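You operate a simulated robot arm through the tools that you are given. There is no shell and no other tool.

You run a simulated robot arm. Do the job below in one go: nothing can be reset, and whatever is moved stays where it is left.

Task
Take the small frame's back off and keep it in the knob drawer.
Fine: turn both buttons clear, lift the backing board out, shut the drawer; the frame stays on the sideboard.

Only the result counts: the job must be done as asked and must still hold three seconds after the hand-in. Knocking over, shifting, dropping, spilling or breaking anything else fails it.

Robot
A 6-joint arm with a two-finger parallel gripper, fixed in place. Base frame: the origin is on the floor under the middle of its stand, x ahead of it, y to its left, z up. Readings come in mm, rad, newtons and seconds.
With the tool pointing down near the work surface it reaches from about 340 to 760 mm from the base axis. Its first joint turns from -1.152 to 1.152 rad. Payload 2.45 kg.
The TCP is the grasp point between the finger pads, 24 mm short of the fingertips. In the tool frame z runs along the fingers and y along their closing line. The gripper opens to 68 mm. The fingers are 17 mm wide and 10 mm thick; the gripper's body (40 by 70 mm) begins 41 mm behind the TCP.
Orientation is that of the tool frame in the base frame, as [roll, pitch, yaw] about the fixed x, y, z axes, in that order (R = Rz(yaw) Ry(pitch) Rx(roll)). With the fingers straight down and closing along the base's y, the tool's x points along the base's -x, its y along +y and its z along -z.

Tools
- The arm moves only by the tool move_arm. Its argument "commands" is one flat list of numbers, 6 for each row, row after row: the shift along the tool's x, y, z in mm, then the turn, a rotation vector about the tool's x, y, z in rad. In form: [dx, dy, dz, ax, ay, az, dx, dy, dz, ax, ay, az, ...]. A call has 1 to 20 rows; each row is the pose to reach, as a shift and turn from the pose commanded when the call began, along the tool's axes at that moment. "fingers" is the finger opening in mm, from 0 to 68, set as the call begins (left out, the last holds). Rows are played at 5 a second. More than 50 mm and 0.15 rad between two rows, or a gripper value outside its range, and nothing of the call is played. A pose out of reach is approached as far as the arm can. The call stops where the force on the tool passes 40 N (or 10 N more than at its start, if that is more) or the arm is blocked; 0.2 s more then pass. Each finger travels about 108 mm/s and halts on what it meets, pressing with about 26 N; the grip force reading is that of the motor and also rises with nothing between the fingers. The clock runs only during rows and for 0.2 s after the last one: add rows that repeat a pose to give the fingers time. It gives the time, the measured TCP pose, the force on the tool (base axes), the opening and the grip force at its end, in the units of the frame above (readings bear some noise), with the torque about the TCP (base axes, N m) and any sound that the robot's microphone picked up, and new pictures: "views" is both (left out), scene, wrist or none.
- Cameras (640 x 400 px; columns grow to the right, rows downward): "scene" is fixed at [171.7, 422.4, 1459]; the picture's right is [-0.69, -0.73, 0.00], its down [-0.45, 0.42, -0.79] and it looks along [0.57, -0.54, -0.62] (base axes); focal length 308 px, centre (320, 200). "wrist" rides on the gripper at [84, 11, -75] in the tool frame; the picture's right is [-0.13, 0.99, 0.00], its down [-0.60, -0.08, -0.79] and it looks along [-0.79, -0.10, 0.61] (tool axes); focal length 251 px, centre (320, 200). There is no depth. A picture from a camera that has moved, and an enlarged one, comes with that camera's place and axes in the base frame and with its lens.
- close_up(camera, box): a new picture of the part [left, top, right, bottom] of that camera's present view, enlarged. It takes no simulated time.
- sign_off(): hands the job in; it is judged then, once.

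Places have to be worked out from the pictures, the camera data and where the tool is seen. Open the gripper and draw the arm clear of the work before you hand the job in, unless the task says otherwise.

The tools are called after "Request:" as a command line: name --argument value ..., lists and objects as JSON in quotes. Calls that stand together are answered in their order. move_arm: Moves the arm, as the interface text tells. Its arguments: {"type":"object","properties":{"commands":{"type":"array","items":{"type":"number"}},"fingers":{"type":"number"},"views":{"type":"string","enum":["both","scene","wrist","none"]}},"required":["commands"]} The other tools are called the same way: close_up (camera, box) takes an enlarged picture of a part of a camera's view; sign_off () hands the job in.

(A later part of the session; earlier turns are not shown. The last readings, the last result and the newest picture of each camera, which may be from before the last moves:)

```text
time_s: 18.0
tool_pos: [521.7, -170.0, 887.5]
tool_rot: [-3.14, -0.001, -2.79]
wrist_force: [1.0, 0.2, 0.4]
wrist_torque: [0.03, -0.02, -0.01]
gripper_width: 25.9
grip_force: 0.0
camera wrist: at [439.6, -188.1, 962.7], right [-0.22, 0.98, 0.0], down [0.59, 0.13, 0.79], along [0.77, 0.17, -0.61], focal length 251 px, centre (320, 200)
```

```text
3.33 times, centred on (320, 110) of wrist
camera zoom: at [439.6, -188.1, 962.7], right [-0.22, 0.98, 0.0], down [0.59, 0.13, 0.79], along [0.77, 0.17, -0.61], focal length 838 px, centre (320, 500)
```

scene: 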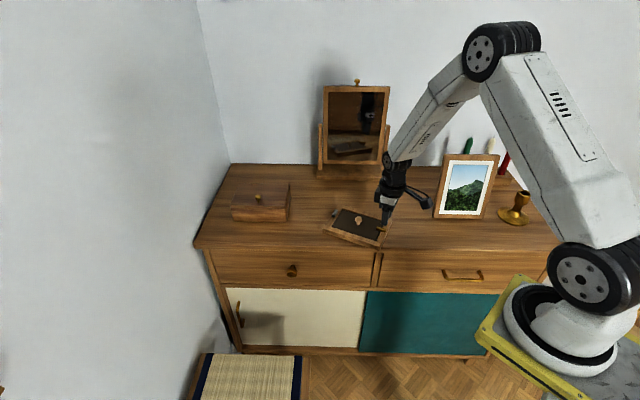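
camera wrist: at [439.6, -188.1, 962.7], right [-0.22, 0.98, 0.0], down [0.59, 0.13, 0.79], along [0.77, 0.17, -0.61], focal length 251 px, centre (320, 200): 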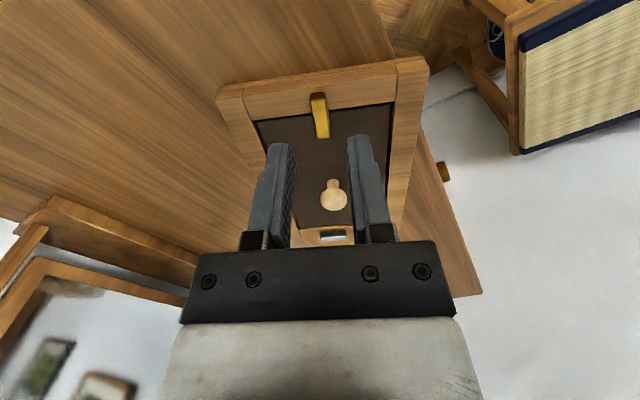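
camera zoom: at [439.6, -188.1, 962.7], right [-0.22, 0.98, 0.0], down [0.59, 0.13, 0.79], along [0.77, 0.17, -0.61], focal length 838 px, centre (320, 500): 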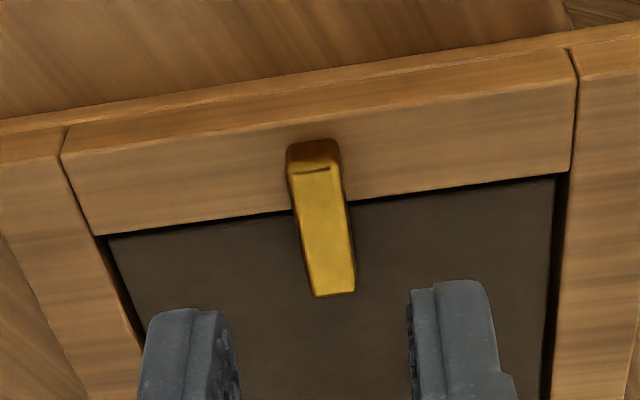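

The gold button lies along the tool axis, offset y≈-0.5, with its pivot near tool x≈0. I'll shift slightly inward and lower toward it.

Request:
move_arm --commands '[-2, -0.5, 9, 0, 0, 0, -4, -0.5, 18, 0, 0, 0, -4, -0.5, 27, 0, 0, 0, -4, -0.5, 34, 0, 0, 0, -4, -0.5, 34, 0, 0, 0, -4, -0.5, 34, 0, 0, 0]' --fingers 26

Request:
close_up --camera "wrist" --box '[240, 70, 400, 190]'

Request:
close_up --camera "scene" --box '[330, 180, 426, 252]'

```text
time_s: 19.4
tool_pos: [527.4, -167.7, 852.0]
tool_rot: [3.142, -0.001, -2.79]
wrist_force: [-0.7, 0.3, -0.6]
wrist_torque: [0.01, -0.04, 0.01]
gripper_width: 26.1
grip_force: 0.0
camera wrist: at [444.6, -186.7, 927.7], right [-0.22, 0.98, 0.0], down [0.59, 0.13, 0.79], along [0.77, 0.17, -0.61], focal length 251 px, centre (320, 200)
```

scene: 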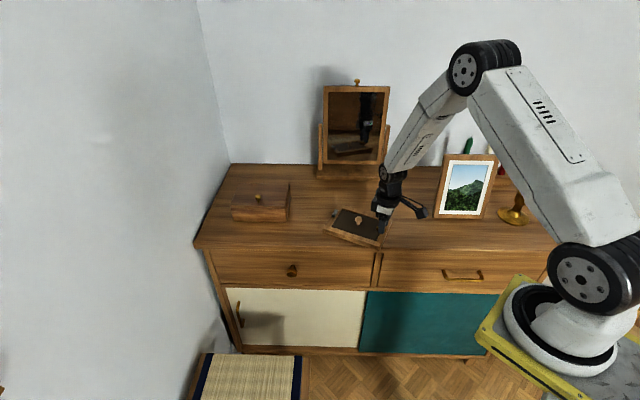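
wrist: 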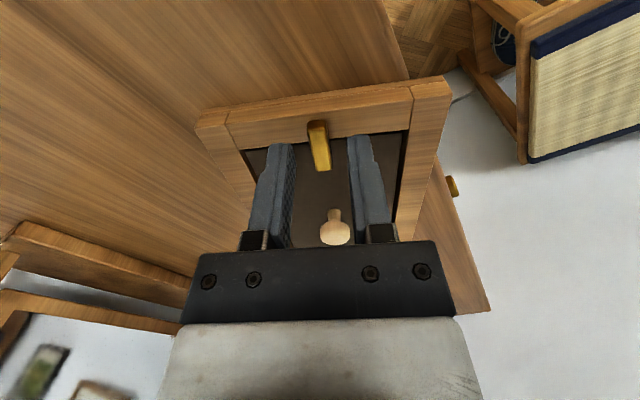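

```text
3.33 times, centred on (320, 130) of wrist
camera zoom: at [444.6, -186.7, 927.7], right [-0.22, 0.98, 0.0], down [0.59, 0.13, 0.79], along [0.77, 0.17, -0.61], focal length 838 px, centre (320, 433)
```

zoom: 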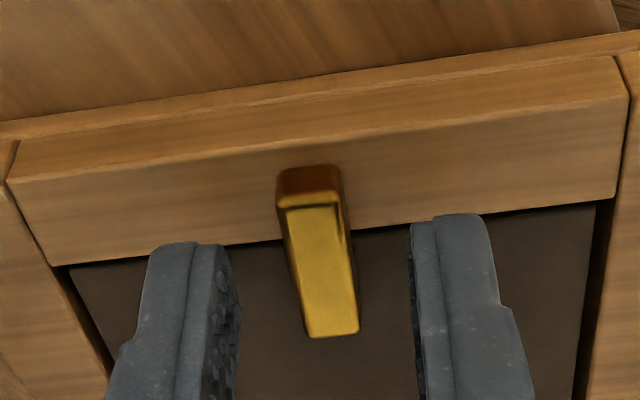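

```text
5.56 times, centred on (378, 216) of scene
camera zoom: at [171.7, 422.4, 1459.0], right [-0.69, -0.73, 0.0], down [-0.45, 0.42, -0.79], along [0.57, -0.54, -0.62], focal length 1713 px, centre (-2, 111)
```

zoom: 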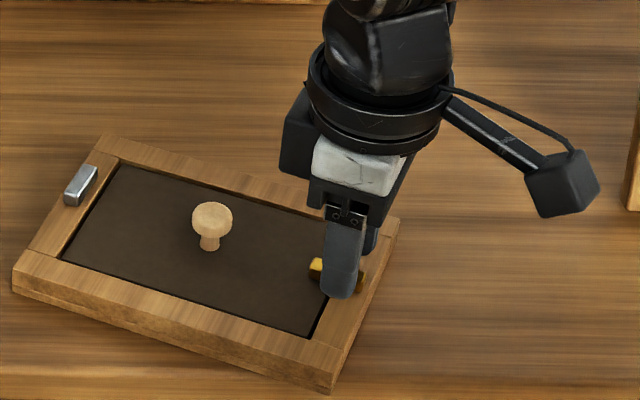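

I'm aligned, with the pivot about 5 mm toward the camera side. I'll lower the last 6 mm and then grip.

Request:
move_arm --commands '[0, 0, 3, 0, 0, 0, 0, 0, 6, 0, 0, 0, 0, 0, 6, 0, 0, 0]' --fingers 26 --views "none"

Request:
move_arm --commands '[0, 0, 0, 0, 0, 0, 0, 0, 0, 0, 0, 0, 0, 0, 0, 0, 0, 0]' --fingers 4

Request:
close_up --camera "scene" --box '[330, 180, 426, 252]'

Request:
close_up --camera "wrist" --box '[240, 70, 400, 190]'

```text
time_s: 20.2
tool_pos: [526.8, -168.1, 846.0]
tool_rot: [-3.141, 0.001, -2.791]
wrist_force: [0.6, 0.0, -0.4]
wrist_torque: [0.02, 0.02, -0.03]
gripper_width: 26.1
grip_force: 0.0
```

```text
time_s: 21.0
tool_pos: [526.9, -168.7, 845.8]
tool_rot: [3.141, 0.001, -2.791]
wrist_force: [0.9, 0.6, 2.5]
wrist_torque: [0.03, -0.06, 0.21]
gripper_width: 9.1
grip_force: 25.7
camera wrist: at [444.7, -186.3, 921.8], right [-0.22, 0.98, 0.0], down [0.59, 0.13, 0.79], along [0.77, 0.17, -0.61], focal length 251 px, centre (320, 200)
```

scene: 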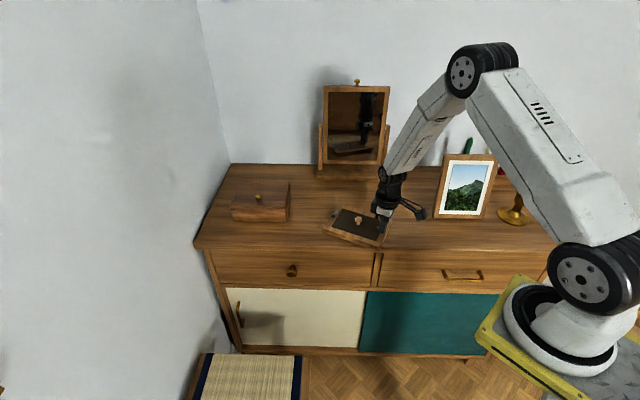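
wrist: 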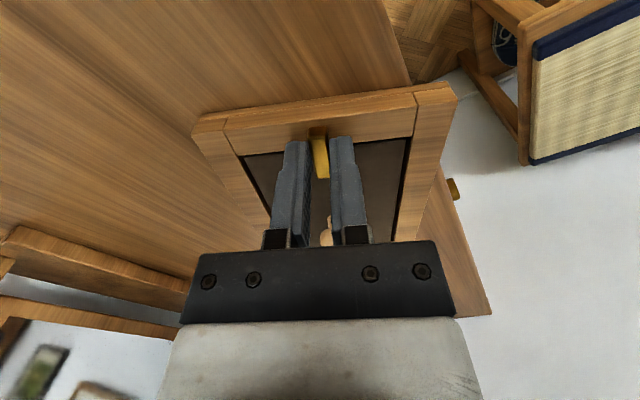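

```text
5.56 times, centred on (378, 216) of scene
camera zoom: at [171.7, 422.4, 1459.0], right [-0.69, -0.73, 0.0], down [-0.45, 0.42, -0.79], along [0.57, -0.54, -0.62], focal length 1713 px, centre (-2, 111)
```

zoom: 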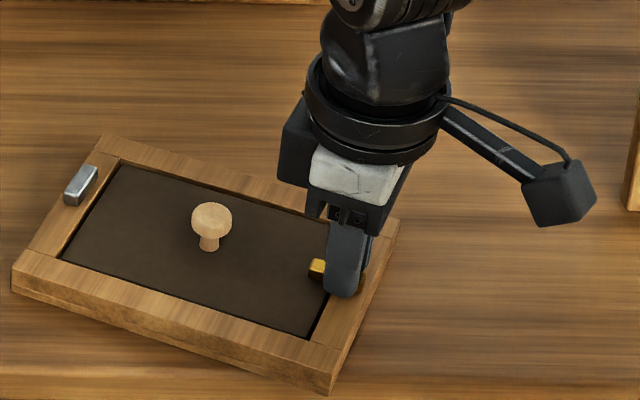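

```text
3.33 times, centred on (320, 130) of wrist
camera zoom: at [444.7, -186.3, 921.8], right [-0.22, 0.98, 0.0], down [0.59, 0.13, 0.79], along [0.77, 0.17, -0.61], focal length 838 px, centre (320, 433)
```

zoom: 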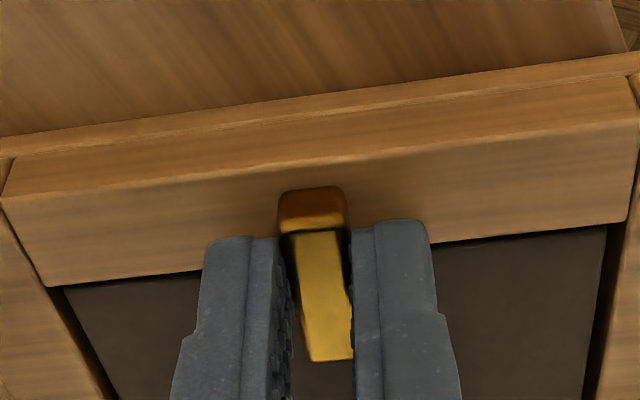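

The gold button is gripped. I'll twist a small amount counter-clockwise about its pivot and check which part moves.

Request:
move_arm --commands '[0, 0.6, 0, 0, 0, -0.13, 0.2, 1.3, 0, 0, 0, -0.26, 0.2, 1.3, 0, 0, 0, -0.26]' --fingers 4

Request:
close_up --camera "scene" --box '[330, 180, 426, 252]'

Request:
close_up --camera "wrist" --box '[240, 70, 400, 190]'

```text
time_s: 21.8
tool_pos: [527.2, -167.1, 845.2]
tool_rot: [-3.141, 0.0, -2.53]
wrist_force: [-1.1, -1.6, 1.9]
wrist_torque: [0.0, 0.02, 0.03]
gripper_width: 9.6
grip_force: 26.3
camera wrist: at [452.3, -205.7, 921.9], right [-0.46, 0.89, 0.0], down [0.54, 0.28, 0.79], along [0.7, 0.37, -0.61], focal length 251 px, centre (320, 200)
```

scene: 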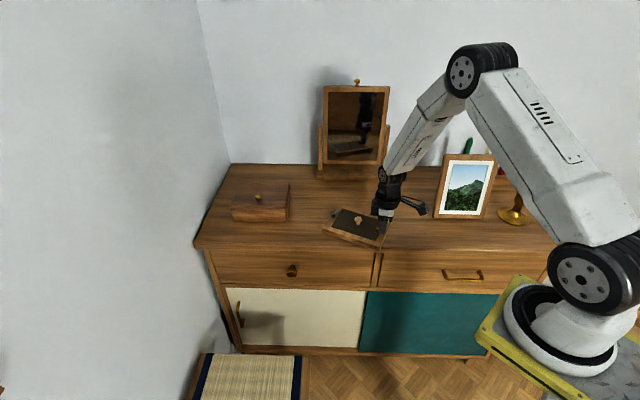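
wrist: 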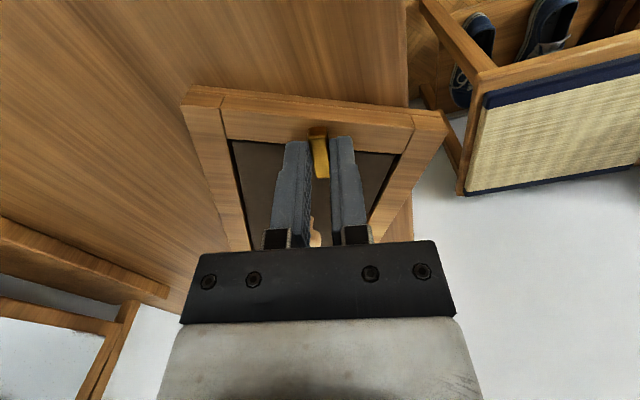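

```text
5.56 times, centred on (378, 216) of scene
camera zoom: at [171.6, 422.3, 1459.0], right [-0.69, -0.73, 0.0], down [-0.45, 0.42, -0.79], along [0.57, -0.54, -0.62], focal length 1713 px, centre (-2, 111)
```

zoom: 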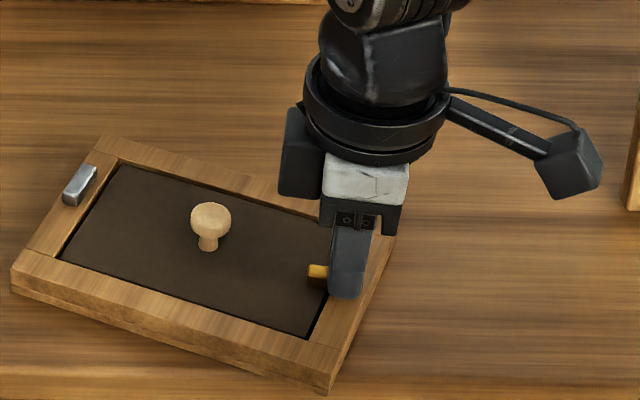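

```text
3.33 times, centred on (320, 130) of wrist
camera zoom: at [452.3, -205.7, 921.9], right [-0.46, 0.89, 0.0], down [0.54, 0.28, 0.79], along [0.7, 0.37, -0.61], focal length 838 px, centre (320, 433)
```

zoom: 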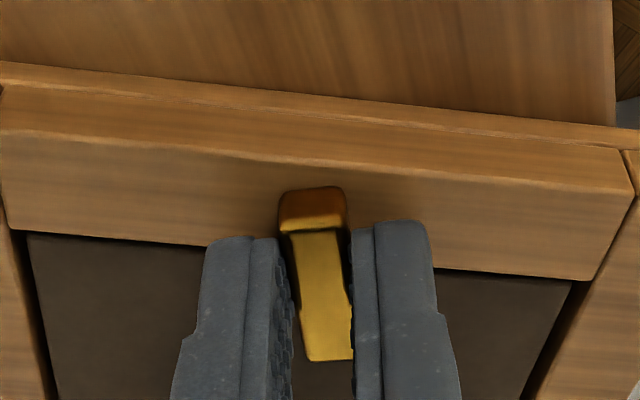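

The gold button turns counter-clockwise with the frame still. I'll continue the twist to about 90°.

Request:
move_arm --commands '[0, 0.7, 0, 0, 0, -0.133, 0.2, 1.3, 0, 0, 0, -0.266, 0.4, 1.9, 0, 0, 0, -0.4, 0.7, 2.5, 0, 0, 0, -0.533, 1.1, 3.1, 0, 0, 0, -0.665, 1.5, 3.6, 0, 0, 0, -0.8, 2.0, 4.0, 0, 0, 0, -0.93, 2.6, 4.4, 0, 0, 0, -1.065, 3.2, 4.7, 0, 0, 0, -1.2, 3.7, 4.8, 0, 0, 0, -1.31, 3.7, 4.8, 0, 0, 0, -1.31]' --fingers 4

Request:
close_up --camera "scene" --box '[330, 180, 426, 252]'

Request:
close_up --camera "wrist" --box '[240, 70, 400, 190]'

```text
time_s: 24.2
tool_pos: [521.2, -164.2, 847.2]
tool_rot: [-3.141, -0.001, -1.218]
wrist_force: [3.2, 4.9, 10.0]
wrist_torque: [0.25, 0.02, 0.06]
gripper_width: 9.5
grip_force: 26.2
camera wrist: at [539.8, -247.3, 921.9], right [-0.98, -0.22, 0.0], down [-0.14, 0.59, 0.79], along [-0.17, 0.77, -0.61], focal length 251 px, centre (320, 200)
```

scene: 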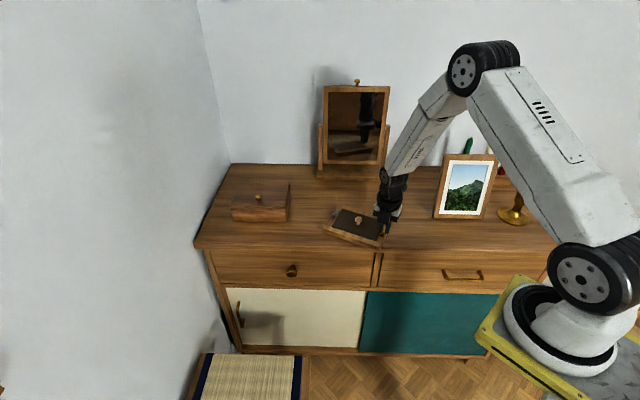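
wrist: 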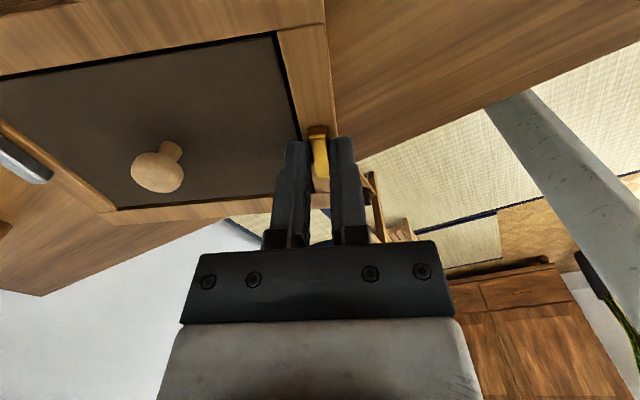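

```text
5.56 times, centred on (378, 216) of scene
camera zoom: at [171.6, 422.5, 1459.0], right [-0.69, -0.73, 0.0], down [-0.45, 0.42, -0.79], along [0.57, -0.54, -0.62], focal length 1713 px, centre (-2, 111)
```

zoom: 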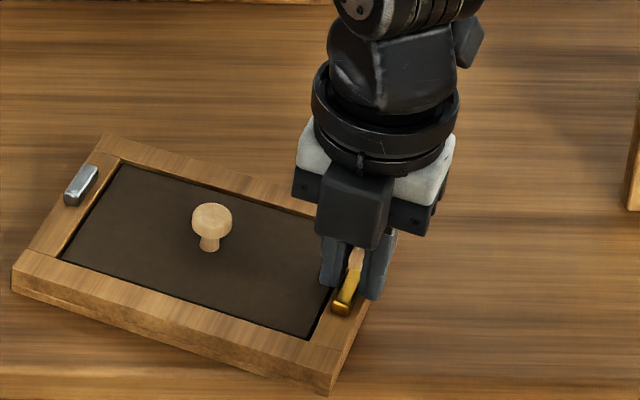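

```text
3.33 times, centred on (320, 130) of wrist
camera zoom: at [539.8, -247.3, 921.9], right [-0.98, -0.22, 0.0], down [-0.14, 0.59, 0.79], along [-0.17, 0.77, -0.61], focal length 838 px, centre (320, 433)
```

zoom: 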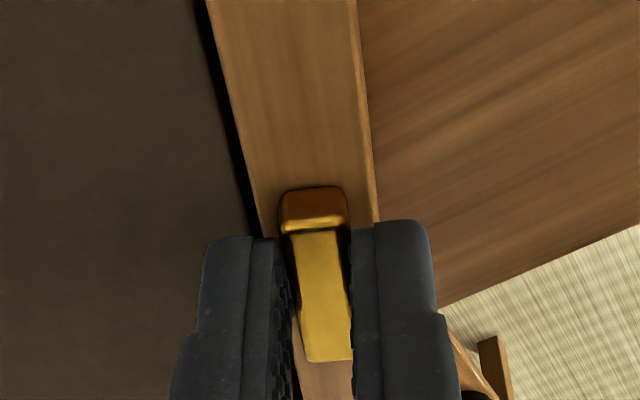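

The gold button now lies along its rail as well. I'll open and lift clear, then check both buttons.

Request:
move_arm --commands '[0, 0, 0, 0, 0, 0, 0, 0, 0, 0, 0, 0, 0, 0, -20, 0, 0, 0, 0, 0, -50, 0, 0, 0, 0, 0, -80, 0, 0, 0, 0, 0, -80, 0, 0, 0]' --fingers 26

Request:
close_up --camera "scene" --box '[315, 190, 411, 252]'

Request:
close_up --camera "wrist" --box '[0, 0, 400, 250]'

```text
time_s: 25.6
tool_pos: [521.7, -165.6, 926.4]
tool_rot: [-3.139, -0.001, -1.221]
wrist_force: [0.3, 0.2, -0.3]
wrist_torque: [0.02, 0.01, 0.0]
gripper_width: 25.9
grip_force: 0.0
camera wrist: at [540.5, -248.1, 1001.8], right [-0.98, -0.22, 0.0], down [-0.13, 0.59, 0.79], along [-0.17, 0.77, -0.61], focal length 251 px, centre (320, 200)
```

scene: 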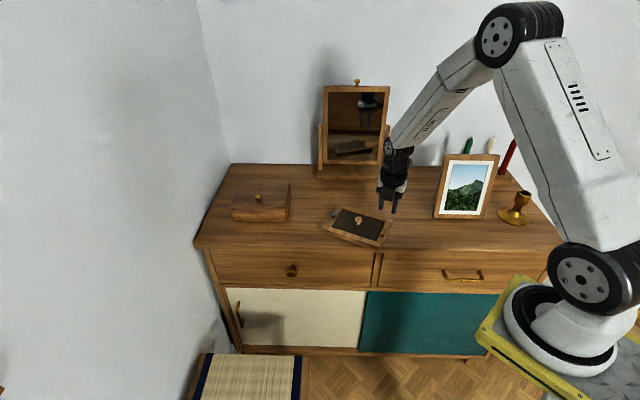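
wrist: 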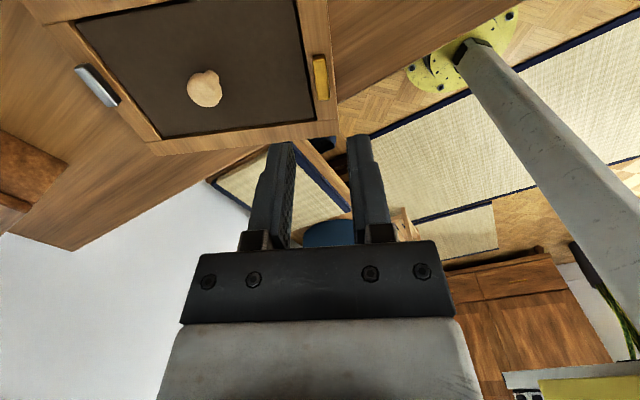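

```text
6.45 times, centred on (363, 221) of scene
camera zoom: at [171.7, 422.4, 1459.0], right [-0.69, -0.73, 0.0], down [-0.45, 0.42, -0.79], along [0.57, -0.54, -0.62], focal length 1989 px, centre (43, 64)
```

zoom: 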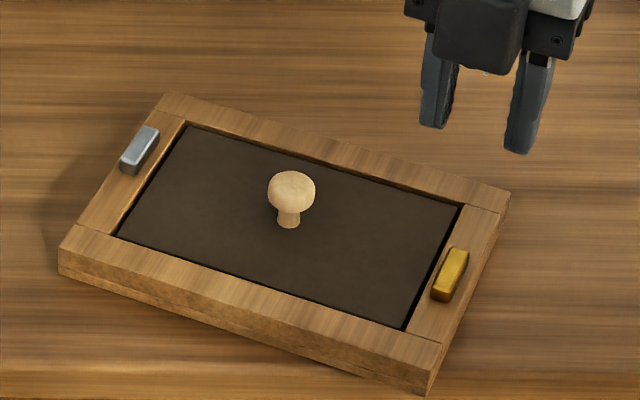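

```text
1.60 times, centred on (200, 125) of wrist
camera zoom: at [540.5, -248.1, 1001.8], right [-0.98, -0.22, 0.0], down [-0.13, 0.59, 0.79], along [-0.17, 0.77, -0.61], focal length 402 px, centre (512, 320)
```

zoom: 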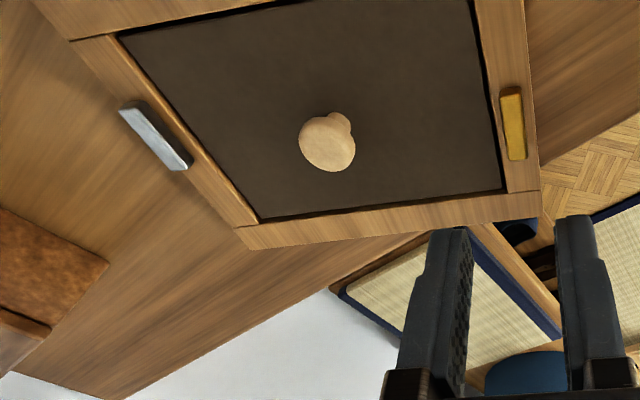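

Both buttons are clear of the board. The frame's front corner looks close to the sideboard's front edge, so I'll check that, along with the drawer area.

Request:
close_up --camera "scene" --box '[340, 220, 420, 270]'

Request:
close_up --camera "scene" --box '[195, 230, 405, 360]'

```text
8.00 times, centred on (380, 245) of scene
camera zoom: at [171.7, 422.4, 1459.0], right [-0.69, -0.73, 0.0], down [-0.45, 0.42, -0.79], along [0.57, -0.54, -0.62], focal length 2467 px, centre (-160, -160)
```

zoom: 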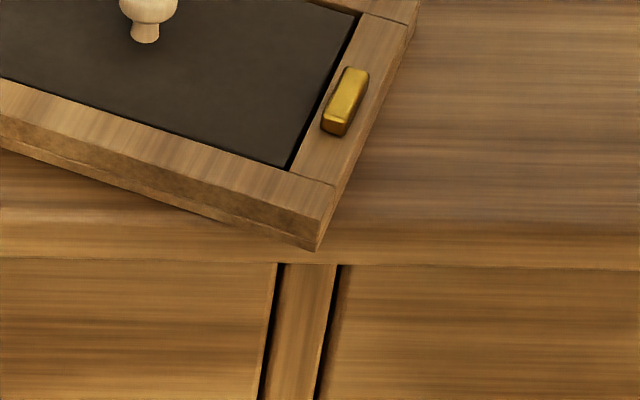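

```text
3.05 times, centred on (300, 295) of scene
camera zoom: at [171.7, 422.4, 1459.0], right [-0.69, -0.73, 0.0], down [-0.45, 0.42, -0.79], along [0.57, -0.54, -0.62], focal length 940 px, centre (381, -90)
```

zoom: 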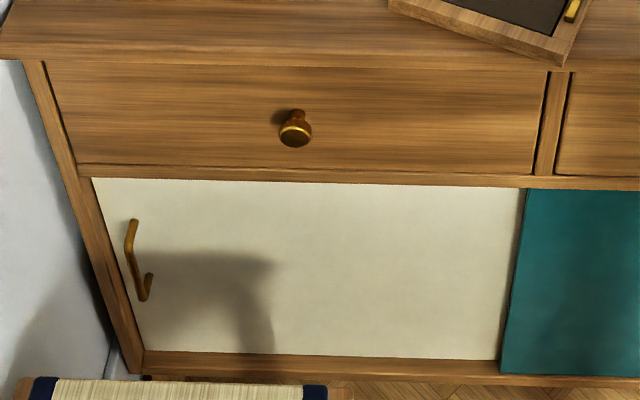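

The frame's front-right corner overhangs the front edge by about 10 mm. It is stable, and I'll push it back later. Two views put the round drawer knob near (676, 65, 686). I'll move in front of it and turn the tool so the fingers close along the sideboard's length.

Request:
move_arm --commands '[-11.8, -10.3, 0, 0, 0, 0.142, -23.5, -20.5, 0, 0, 0, 0.284, -35.3, -30.8, 0, 0, 0, 0.426, -47, -41.1, 0, 0, 0, 0.568, -58.8, -51.4, 0, 0, 0, 0.71, -70.6, -61.6, 0, 0, 0, 0.852, -82.3, -71.9, 0, 0, 0, 0.994, -94.1, -82.2, 0, 0, 0, 1.136, -105.8, -92.4, 0, 0, 0, 1.278, -117.6, -102.7, 10, 0, 0, 1.42, -129.4, -113, 20, 0, 0, 1.562, -141.1, -123.2, 30, 0, 0, 1.704, -152.9, -133.5, 40, 0, 0, 1.846, -164.6, -143.8, 50, 0, 0, 1.988, -176.4, -154, 60, 0, 0, 2.13, -188.2, -164.3, 70, 0, 0, 2.272, -199.9, -174.5, 80, 0, 0, 2.414, -211.7, -184.8, 90, 0, 0, 2.556, -223.5, -195.1, 100, 0, 0, 2.695, -223.5, -195.1, 100, 0, 0, 2.695]' --fingers 60

```text
time_s: 29.8
tool_pos: [627.0, 112.0, 823.7]
tool_rot: [-3.14, 0.0, 2.366]
wrist_force: [-0.3, 0.7, 0.4]
wrist_torque: [0.01, 0.0, 0.03]
gripper_width: 59.8
grip_force: 0.1
camera wrist: at [574.2, 180.0, 899.6], right [0.79, 0.62, 0.0], down [0.38, -0.48, 0.79], along [0.49, -0.62, -0.61], focal length 251 px, centre (320, 200)
```

scene: 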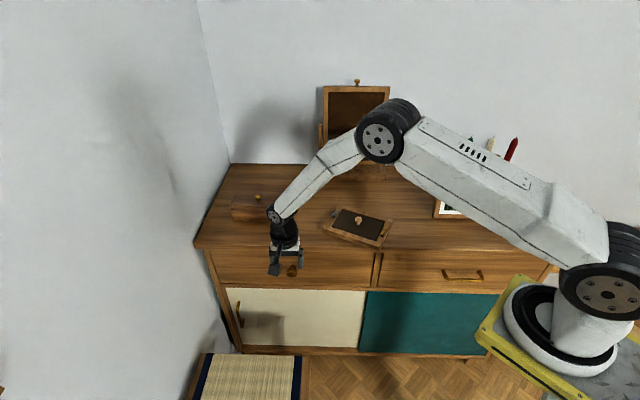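
wrist: 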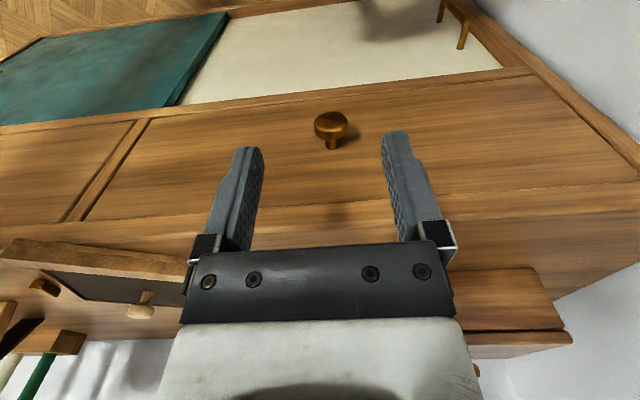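

I have a clear view of the drawer front and its knob. I'll enlarge it to fix the knob's position and the front edge's direction.

Request:
close_up --camera "wrist" --box '[260, 80, 420, 180]'

Request:
close_up --camera "wrist" --box '[0, 0, 640, 400]'

Request:
close_up --camera "scene" --box '[190, 200, 430, 350]'

```text
4.00 times, centred on (340, 130) of wrist
camera zoom: at [574.2, 180.0, 899.6], right [0.79, 0.62, 0.0], down [0.38, -0.48, 0.79], along [0.49, -0.62, -0.61], focal length 1006 px, centre (240, 480)
```

zoom: 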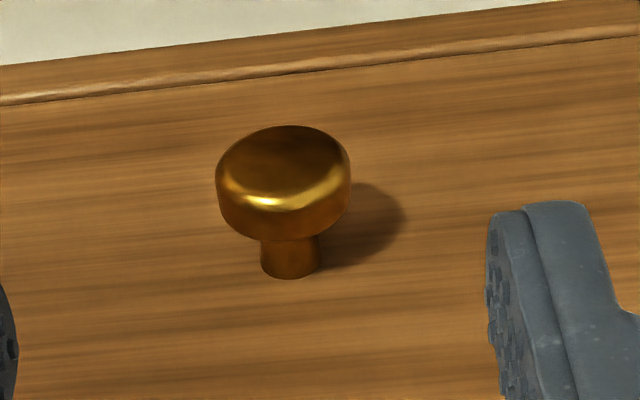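

```text
1.00 times, centred on (320, 200) of wrist (not enlarged: the box is as wide or as high as the picture)
camera zoom: at [574.2, 180.0, 899.6], right [0.79, 0.62, 0.0], down [0.38, -0.48, 0.79], along [0.49, -0.62, -0.61], focal length 251 px, centre (320, 200)
```

zoom: 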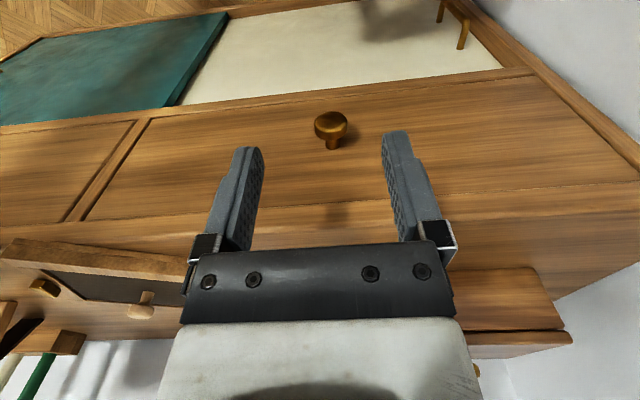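

```text
2.67 times, centred on (310, 275) of scene
camera zoom: at [171.7, 422.4, 1459.0], right [-0.69, -0.73, 0.0], down [-0.45, 0.42, -0.79], along [0.57, -0.54, -0.62], focal length 822 px, centre (347, 0)
```

zoom: 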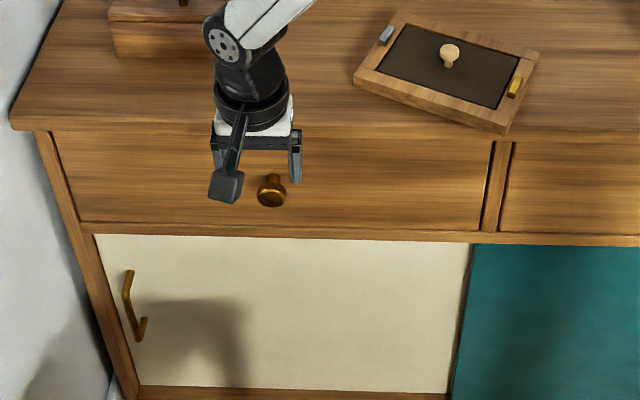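

The knob's axis is near u≈521 and z≈687, with the drawer front about 465 mm ahead of the base along the sideboard normal. I'll tilt the tool about 40° so the body clears the top's edge, stop short of the knob, and look.

Request:
move_arm --commands '[-5, 0, 16, 0, -0.117, 0, -11, 0.5, 33, 0, -0.233, 0, -17, 0.8, 50, 0, -0.35, 0, -23, 1, 66, 0, -0.467, 0, -29, 1.3, 82, 0, -0.583, 0, -35, 1.6, 98, 0, -0.7, 0, -35, 1.6, 98, 0, -0.7, 0, -35, 1.6, 98, 0, -0.7, 0]' --fingers 60

Request:
close_up --camera "wrist" --box '[220, 50, 420, 200]'

Request:
close_up --camera "scene" --box '[230, 200, 350, 290]'

```text
time_s: 31.6
tool_pos: [652.4, 90.7, 729.2]
tool_rot: [3.141, 0.701, 2.367]
wrist_force: [0.3, -0.3, 0.1]
wrist_torque: [0.01, 0.03, 0.03]
gripper_width: 59.8
grip_force: 0.0
camera wrist: at [579.2, 176.8, 732.5], right [0.76, 0.64, 0.08], down [-0.09, -0.02, 1.0], along [0.64, -0.77, 0.04], focal length 251 px, centre (320, 200)
```

scene: 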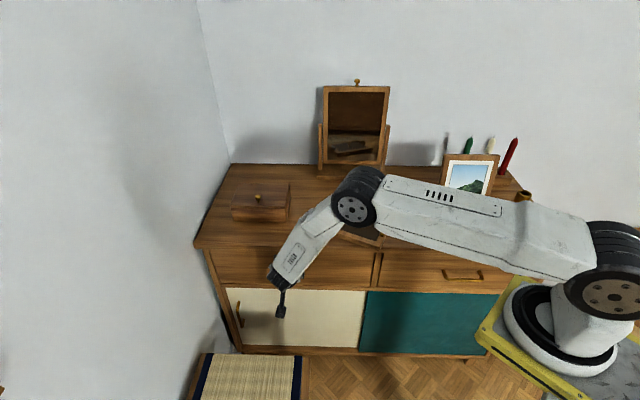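
wrist: 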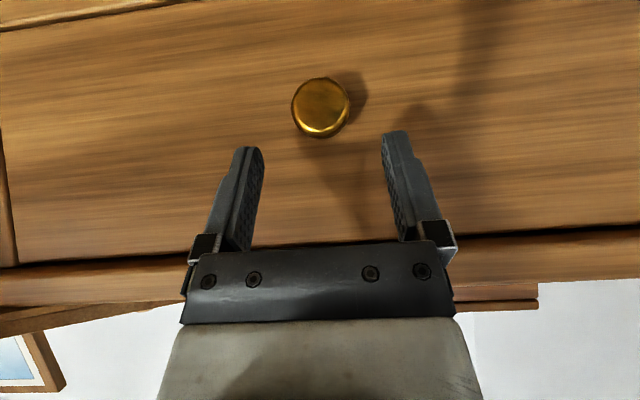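

```text
2.67 times, centred on (320, 125) of wrist
camera zoom: at [579.2, 176.8, 732.5], right [0.76, 0.64, 0.08], down [-0.09, -0.02, 1.0], along [0.64, -0.77, 0.04], focal length 670 px, centre (320, 400)
```

zoom: 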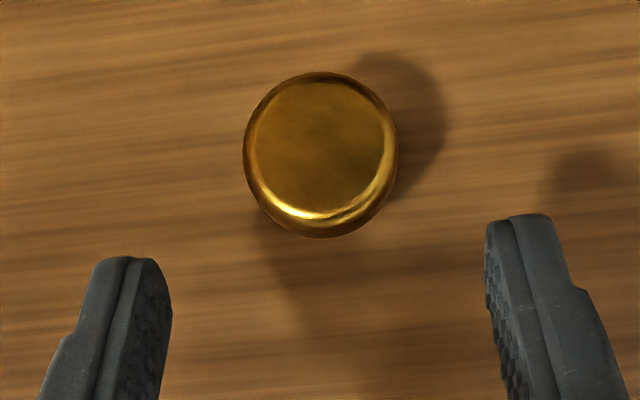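

```text
4.44 times, centred on (290, 245) of scene
camera zoom: at [171.7, 422.4, 1459.0], right [-0.69, -0.73, 0.0], down [-0.45, 0.42, -0.79], along [0.57, -0.54, -0.62], focal length 1370 px, centre (453, 0)
```

zoom: 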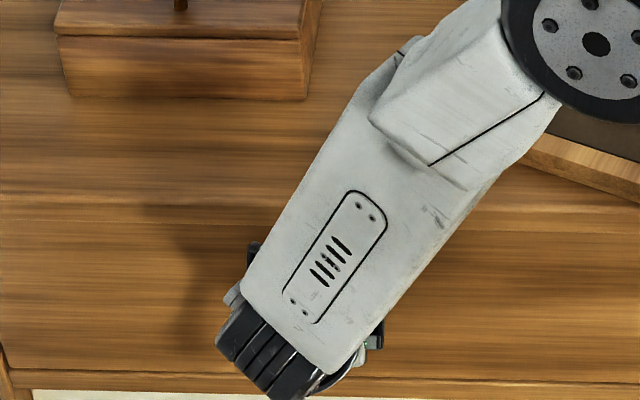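

Looking straight at the knob, it is centred between the fingers, about 55 mm ahead along the tool axis. I'll advance 51 mm with the fingers open around it.

Request:
move_arm --commands '[0.5, 0.4, 13, 0, 0, 0, 1, 0.4, 26, 0, 0, 0, 1.5, 0.4, 39, 0, 0, 0, 1.5, 0.4, 51, 0, 0, 0, 1.5, 0.4, 51, 0, 0, 0, 1.5, 0.4, 51, 0, 0, 0]' --fingers 60

Request:
close_up --camera "wrist" --box '[220, 50, 420, 200]'

```text
time_s: 33.0
tool_pos: [676.5, 66.6, 689.2]
tool_rot: [-3.141, 0.7, 2.368]
wrist_force: [-0.7, 0.3, -0.5]
wrist_torque: [0.0, 0.01, 0.0]
gripper_width: 59.9
grip_force: 0.0
camera wrist: at [604.0, 153.5, 692.3], right [0.76, 0.64, 0.08], down [-0.09, -0.02, 1.0], along [0.64, -0.77, 0.04], focal length 251 px, centre (320, 200)
```

scene: 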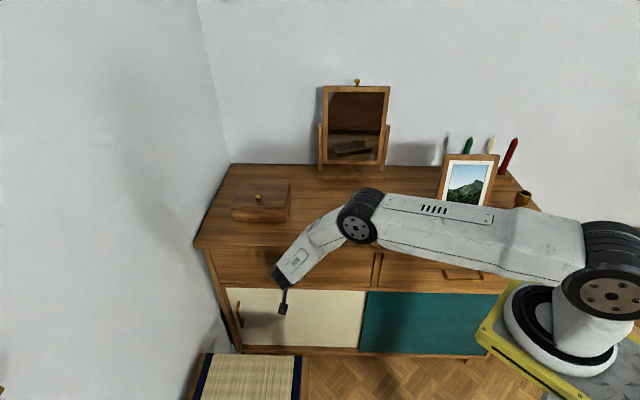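
wrist: 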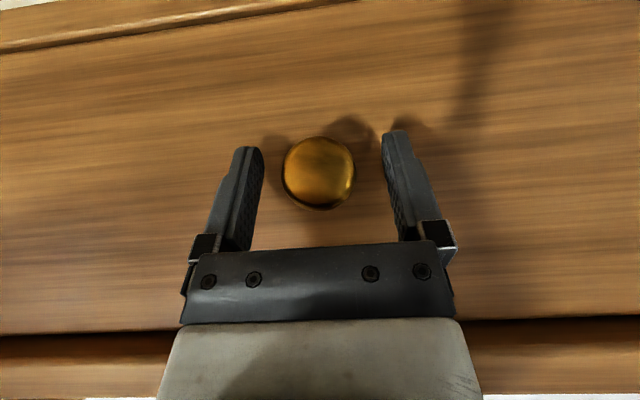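

```text
2.67 times, centred on (320, 125) of wrist
camera zoom: at [604.0, 153.5, 692.3], right [0.76, 0.64, 0.08], down [-0.09, -0.02, 1.0], along [0.64, -0.77, 0.04], focal length 670 px, centre (320, 400)
```

zoom: 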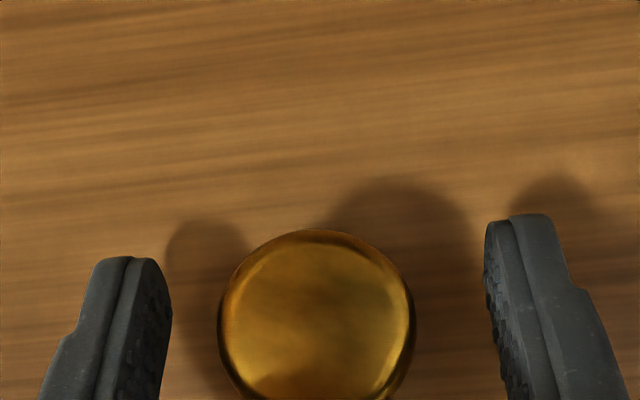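

The knob head sits squarely between the pads, so I'll close on it.

Request:
move_arm --commands '[0, 0, 0, 0, 0, 0, 0, 0, 0, 0, 0, 0, 0, 0, 0, 0, 0, 0]' --fingers 20

Request:
close_up --camera "wrist" --box '[220, 50, 420, 200]'

```text
time_s: 33.8
tool_pos: [676.1, 65.4, 689.6]
tool_rot: [-3.141, 0.701, 2.367]
wrist_force: [-3.8, -2.2, 2.3]
wrist_torque: [-0.08, 0.02, -0.02]
gripper_width: 33.1
grip_force: 44.7
camera wrist: at [603.7, 153.2, 692.3], right [0.76, 0.64, 0.08], down [-0.09, -0.02, 1.0], along [0.64, -0.77, 0.04], focal length 251 px, centre (320, 200)
```

scene: 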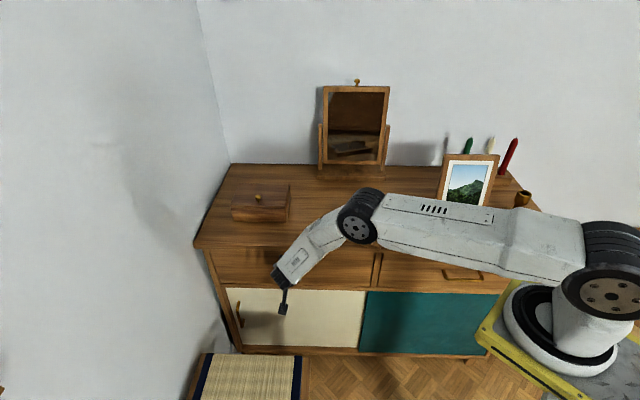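
wrist: 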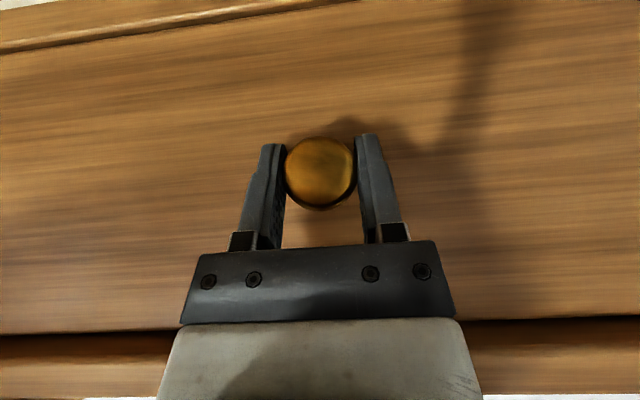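

```text
2.67 times, centred on (320, 125) of wrist
camera zoom: at [603.7, 153.2, 692.3], right [0.76, 0.64, 0.08], down [-0.09, -0.02, 1.0], along [0.64, -0.77, 0.04], focal length 670 px, centre (320, 400)
```

zoom: 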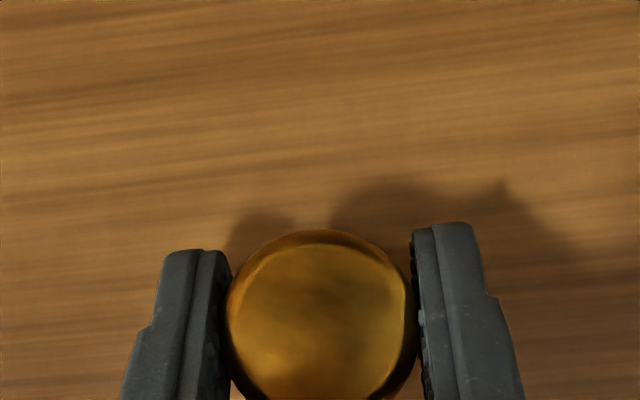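

The knob is gripped firmly at 33 mm. I'll pull straight out along the sideboard normal by 40 mm first and watch the force.

Request:
move_arm --commands '[7.6, 0, -6.4, 0, 0, 0, 15.3, 0, -12.9, 0, 0, 0, 22.9, 0, -19.3, 0, 0, 0, 30.6, 0, -25.8, 0, 0, 0, 30.6, 0, -25.8, 0, 0, 0]' --fingers 20

```text
time_s: 35.0
tool_pos: [648.5, 93.0, 689.1]
tool_rot: [-3.141, 0.704, 2.365]
wrist_force: [-7.0, -10.9, 15.7]
wrist_torque: [-0.23, -0.3, -0.26]
gripper_width: 33.5
grip_force: 44.6
camera wrist: at [576.3, 180.8, 692.0], right [0.77, 0.64, 0.08], down [-0.09, -0.02, 1.0], along [0.64, -0.77, 0.04], focal length 251 px, centre (320, 200)
```

scene: 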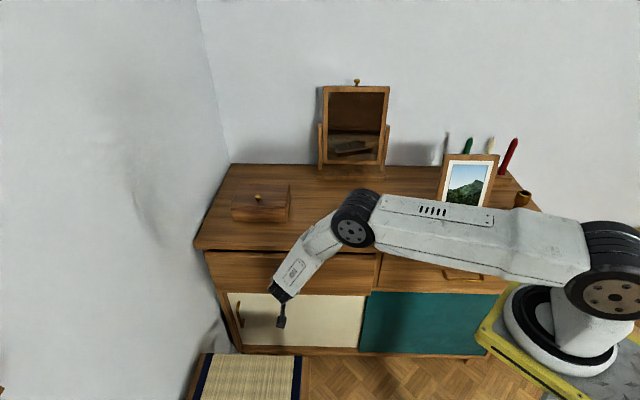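
wrist: 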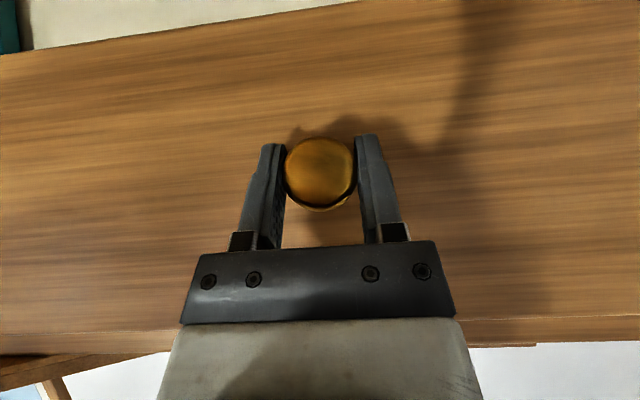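

The drawer is following. There is about 13 N side load toward -u and 16 N vertical, so the true slide direction is about a degree off mine. I'll correct the direction slightly and continue.

Request:
move_arm --commands '[8.7, -0.9, -8.3, 0, 0, 0, 17.8, -1.1, -16.1, 0, 0, 0, 27, -1.3, -23.8, 0, 0, 0, 36.2, -1.5, -31.5, 0, 0, 0, 45.4, -1.75, -39.3, 0, 0, 0, 45.4, -1.75, -39.3, 0, 0, 0]' --fingers 20

```text
time_s: 36.4
tool_pos: [603.7, 138.7, 688.3]
tool_rot: [3.134, 0.693, 2.369]
wrist_force: [6.4, 2.0, -9.4]
wrist_torque: [0.02, -0.16, 0.13]
gripper_width: 33.5
grip_force: 44.6
stopped in row 6: the force on the tool passed its limit at 41 N (the readings are from after the stop); the commanded pose is now the measured one
camera wrist: at [530.7, 224.4, 693.1], right [0.76, 0.65, 0.09], down [-0.09, -0.03, 1.0], along [0.65, -0.76, 0.03], focal length 251 px, centre (320, 200)
```

scene: 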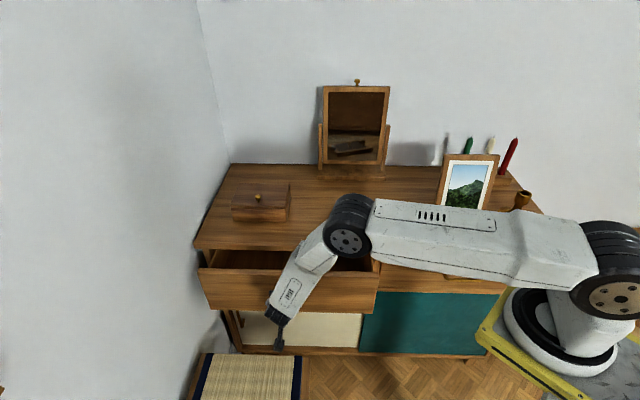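
wrist: 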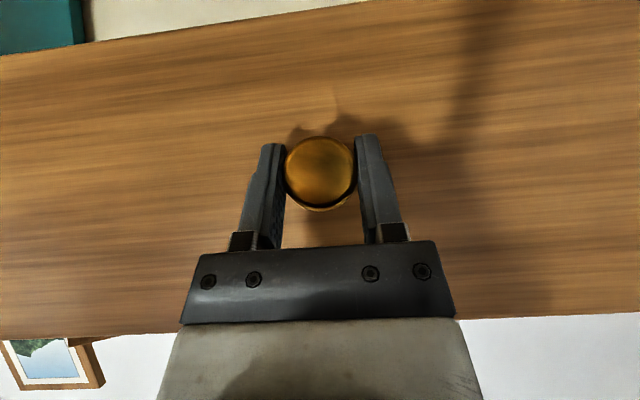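

The drawer is about 100 mm open. My correction was the wrong way: the real path runs along about 134.7°. I'll keep pulling along that direction in smaller steps to open it further.

Request:
move_arm --commands '[4.1, 0.1, -2.9, 0, 0, 0, 8, 0.2, -6.1, 0, 0, 0, 11.8, 0.3, -9.3, 0, 0, 0, 15.6, 0.4, -12.5, 0, 0, 0, 19.4, 0.4, -15.7, 0, 0, 0, 23.3, 0.5, -18.9, 0, 0, 0, 23.3, 0.5, -18.9, 0, 0, 0]' --fingers 20

Request:
close_up --camera "scene" --box '[180, 200, 420, 360]'

```text
time_s: 38.0
tool_pos: [582.3, 159.2, 688.4]
tool_rot: [3.136, 0.697, 2.37]
wrist_force: [4.1, 0.5, 0.0]
wrist_torque: [-0.32, -0.51, -0.16]
gripper_width: 33.7
grip_force: 45.2
camera wrist: at [509.3, 246.1, 692.8], right [0.76, 0.64, 0.09], down [-0.09, -0.03, 1.0], along [0.64, -0.76, 0.04], focal length 251 px, centre (320, 200)
```

scene: 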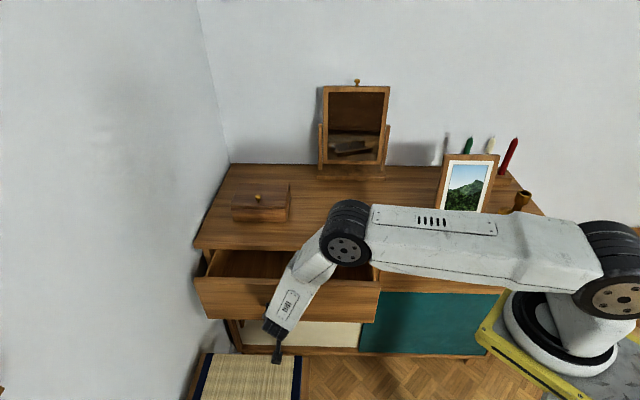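
wrist: 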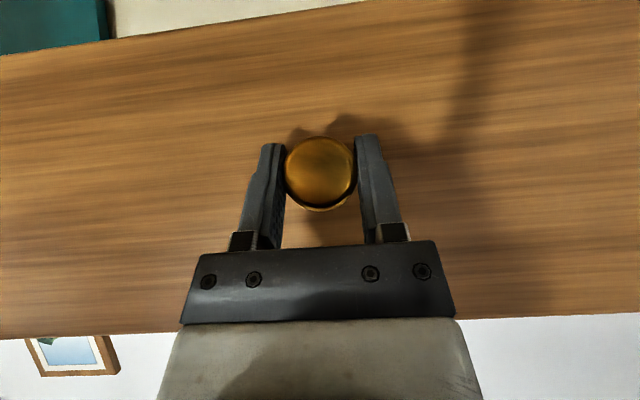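

```text
2.50 times, centred on (300, 280) of scene
camera zoom: at [171.8, 422.4, 1459.0], right [-0.69, -0.73, 0.0], down [-0.45, 0.42, -0.79], along [0.57, -0.54, -0.62], focal length 771 px, centre (370, 0)
```

zoom: 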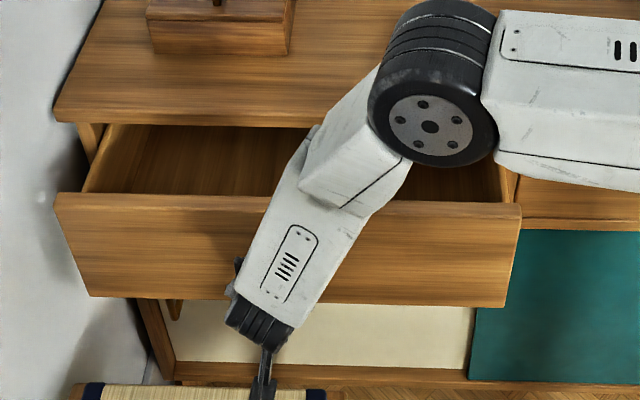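

It's moving smoothly now, about 133 mm open. I'll pull another 55 mm so there is plenty of room for the board.

Request:
move_arm --commands '[6.1, 0.1, -5.1, 0, 0, 0, 12.3, 0.2, -10.3, 0, 0, 0, 18.4, 0.3, -15.4, 0, 0, 0, 24.5, 0.4, -20.6, 0, 0, 0, 30.6, 0.5, -25.7, 0, 0, 0, 36.8, 0.6, -30.9, 0, 0, 0, 42.1, 0.7, -35.4, 0, 0, 0, 42.1, 0.7, -35.4, 0, 0, 0]' --fingers 20

Request:
close_up --camera "scene" --box '[180, 200, 420, 360]'

```text
time_s: 39.8
tool_pos: [543.0, 198.6, 689.6]
tool_rot: [3.132, 0.69, 2.373]
wrist_force: [6.2, 2.4, -10.7]
wrist_torque: [0.04, -0.23, 0.09]
gripper_width: 33.2
grip_force: 44.8
stopped in row 8: the force on the tool passed its limit at 41 N (the readings are from after the stop); the commanded pose is now the measured one
camera wrist: at [468.8, 285.7, 693.7], right [0.76, 0.65, 0.09], down [-0.09, -0.04, 1.0], along [0.65, -0.76, 0.03], focal length 251 px, centre (320, 200)
```

scene: 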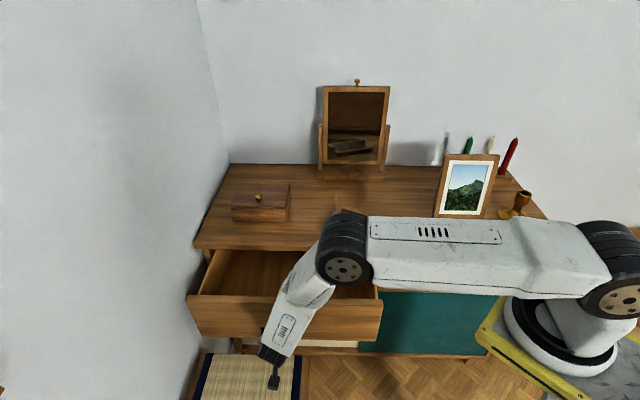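
wrist: 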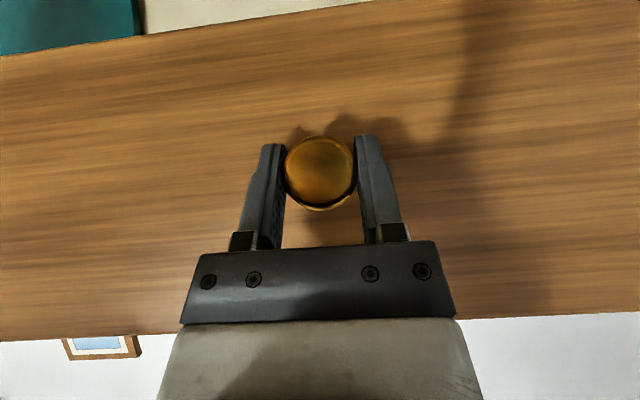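

```text
2.50 times, centred on (300, 280) of scene
camera zoom: at [172.0, 422.5, 1458.9], right [-0.69, -0.73, 0.0], down [-0.45, 0.42, -0.79], along [0.57, -0.54, -0.62], focal length 771 px, centre (370, 0)
```

zoom: 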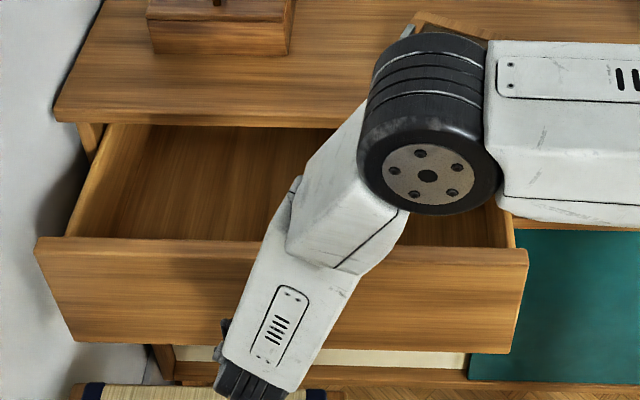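

The drawer is about 188 mm open and the part I can see is empty. I'll release the knob and back off along the tool axis.

Request:
move_arm --commands '[0, 0, 0, 0, 0, 0, 0, 0, 0, 0, 0, 0, 0, 0, -20, 0, 0, 0, 0, 0, -40, 0, 0, 0, 0, 0, -60, 0, 0, 0, 0, 0, -80, 0, 0, 0, 0, 0, -80, 0, 0, 0]' --fingers 60

```text
time_s: 41.4
tool_pos: [505.6, 232.4, 750.2]
tool_rot: [3.13, 0.692, 2.371]
wrist_force: [-0.2, -0.4, 0.2]
wrist_torque: [-0.03, -0.04, 0.03]
gripper_width: 59.8
grip_force: 0.1
camera wrist: at [432.5, 318.7, 755.5], right [0.76, 0.65, 0.09], down [-0.09, -0.03, 1.0], along [0.65, -0.76, 0.03], focal length 251 px, centre (320, 200)
```

scene: 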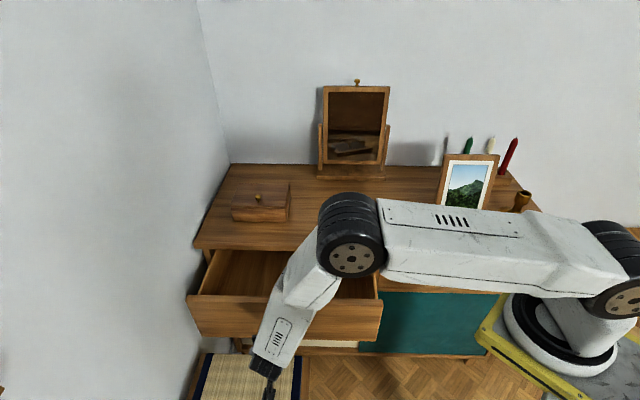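
wrist: 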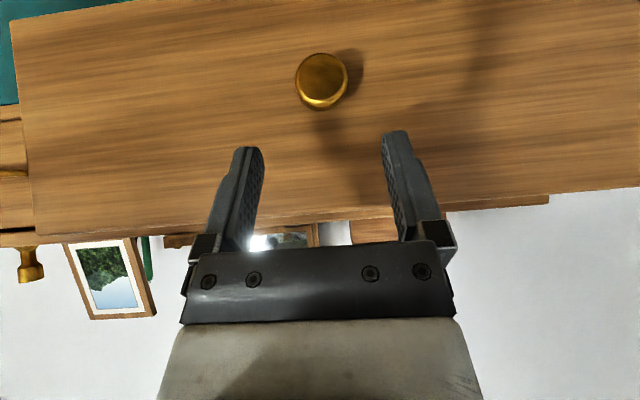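

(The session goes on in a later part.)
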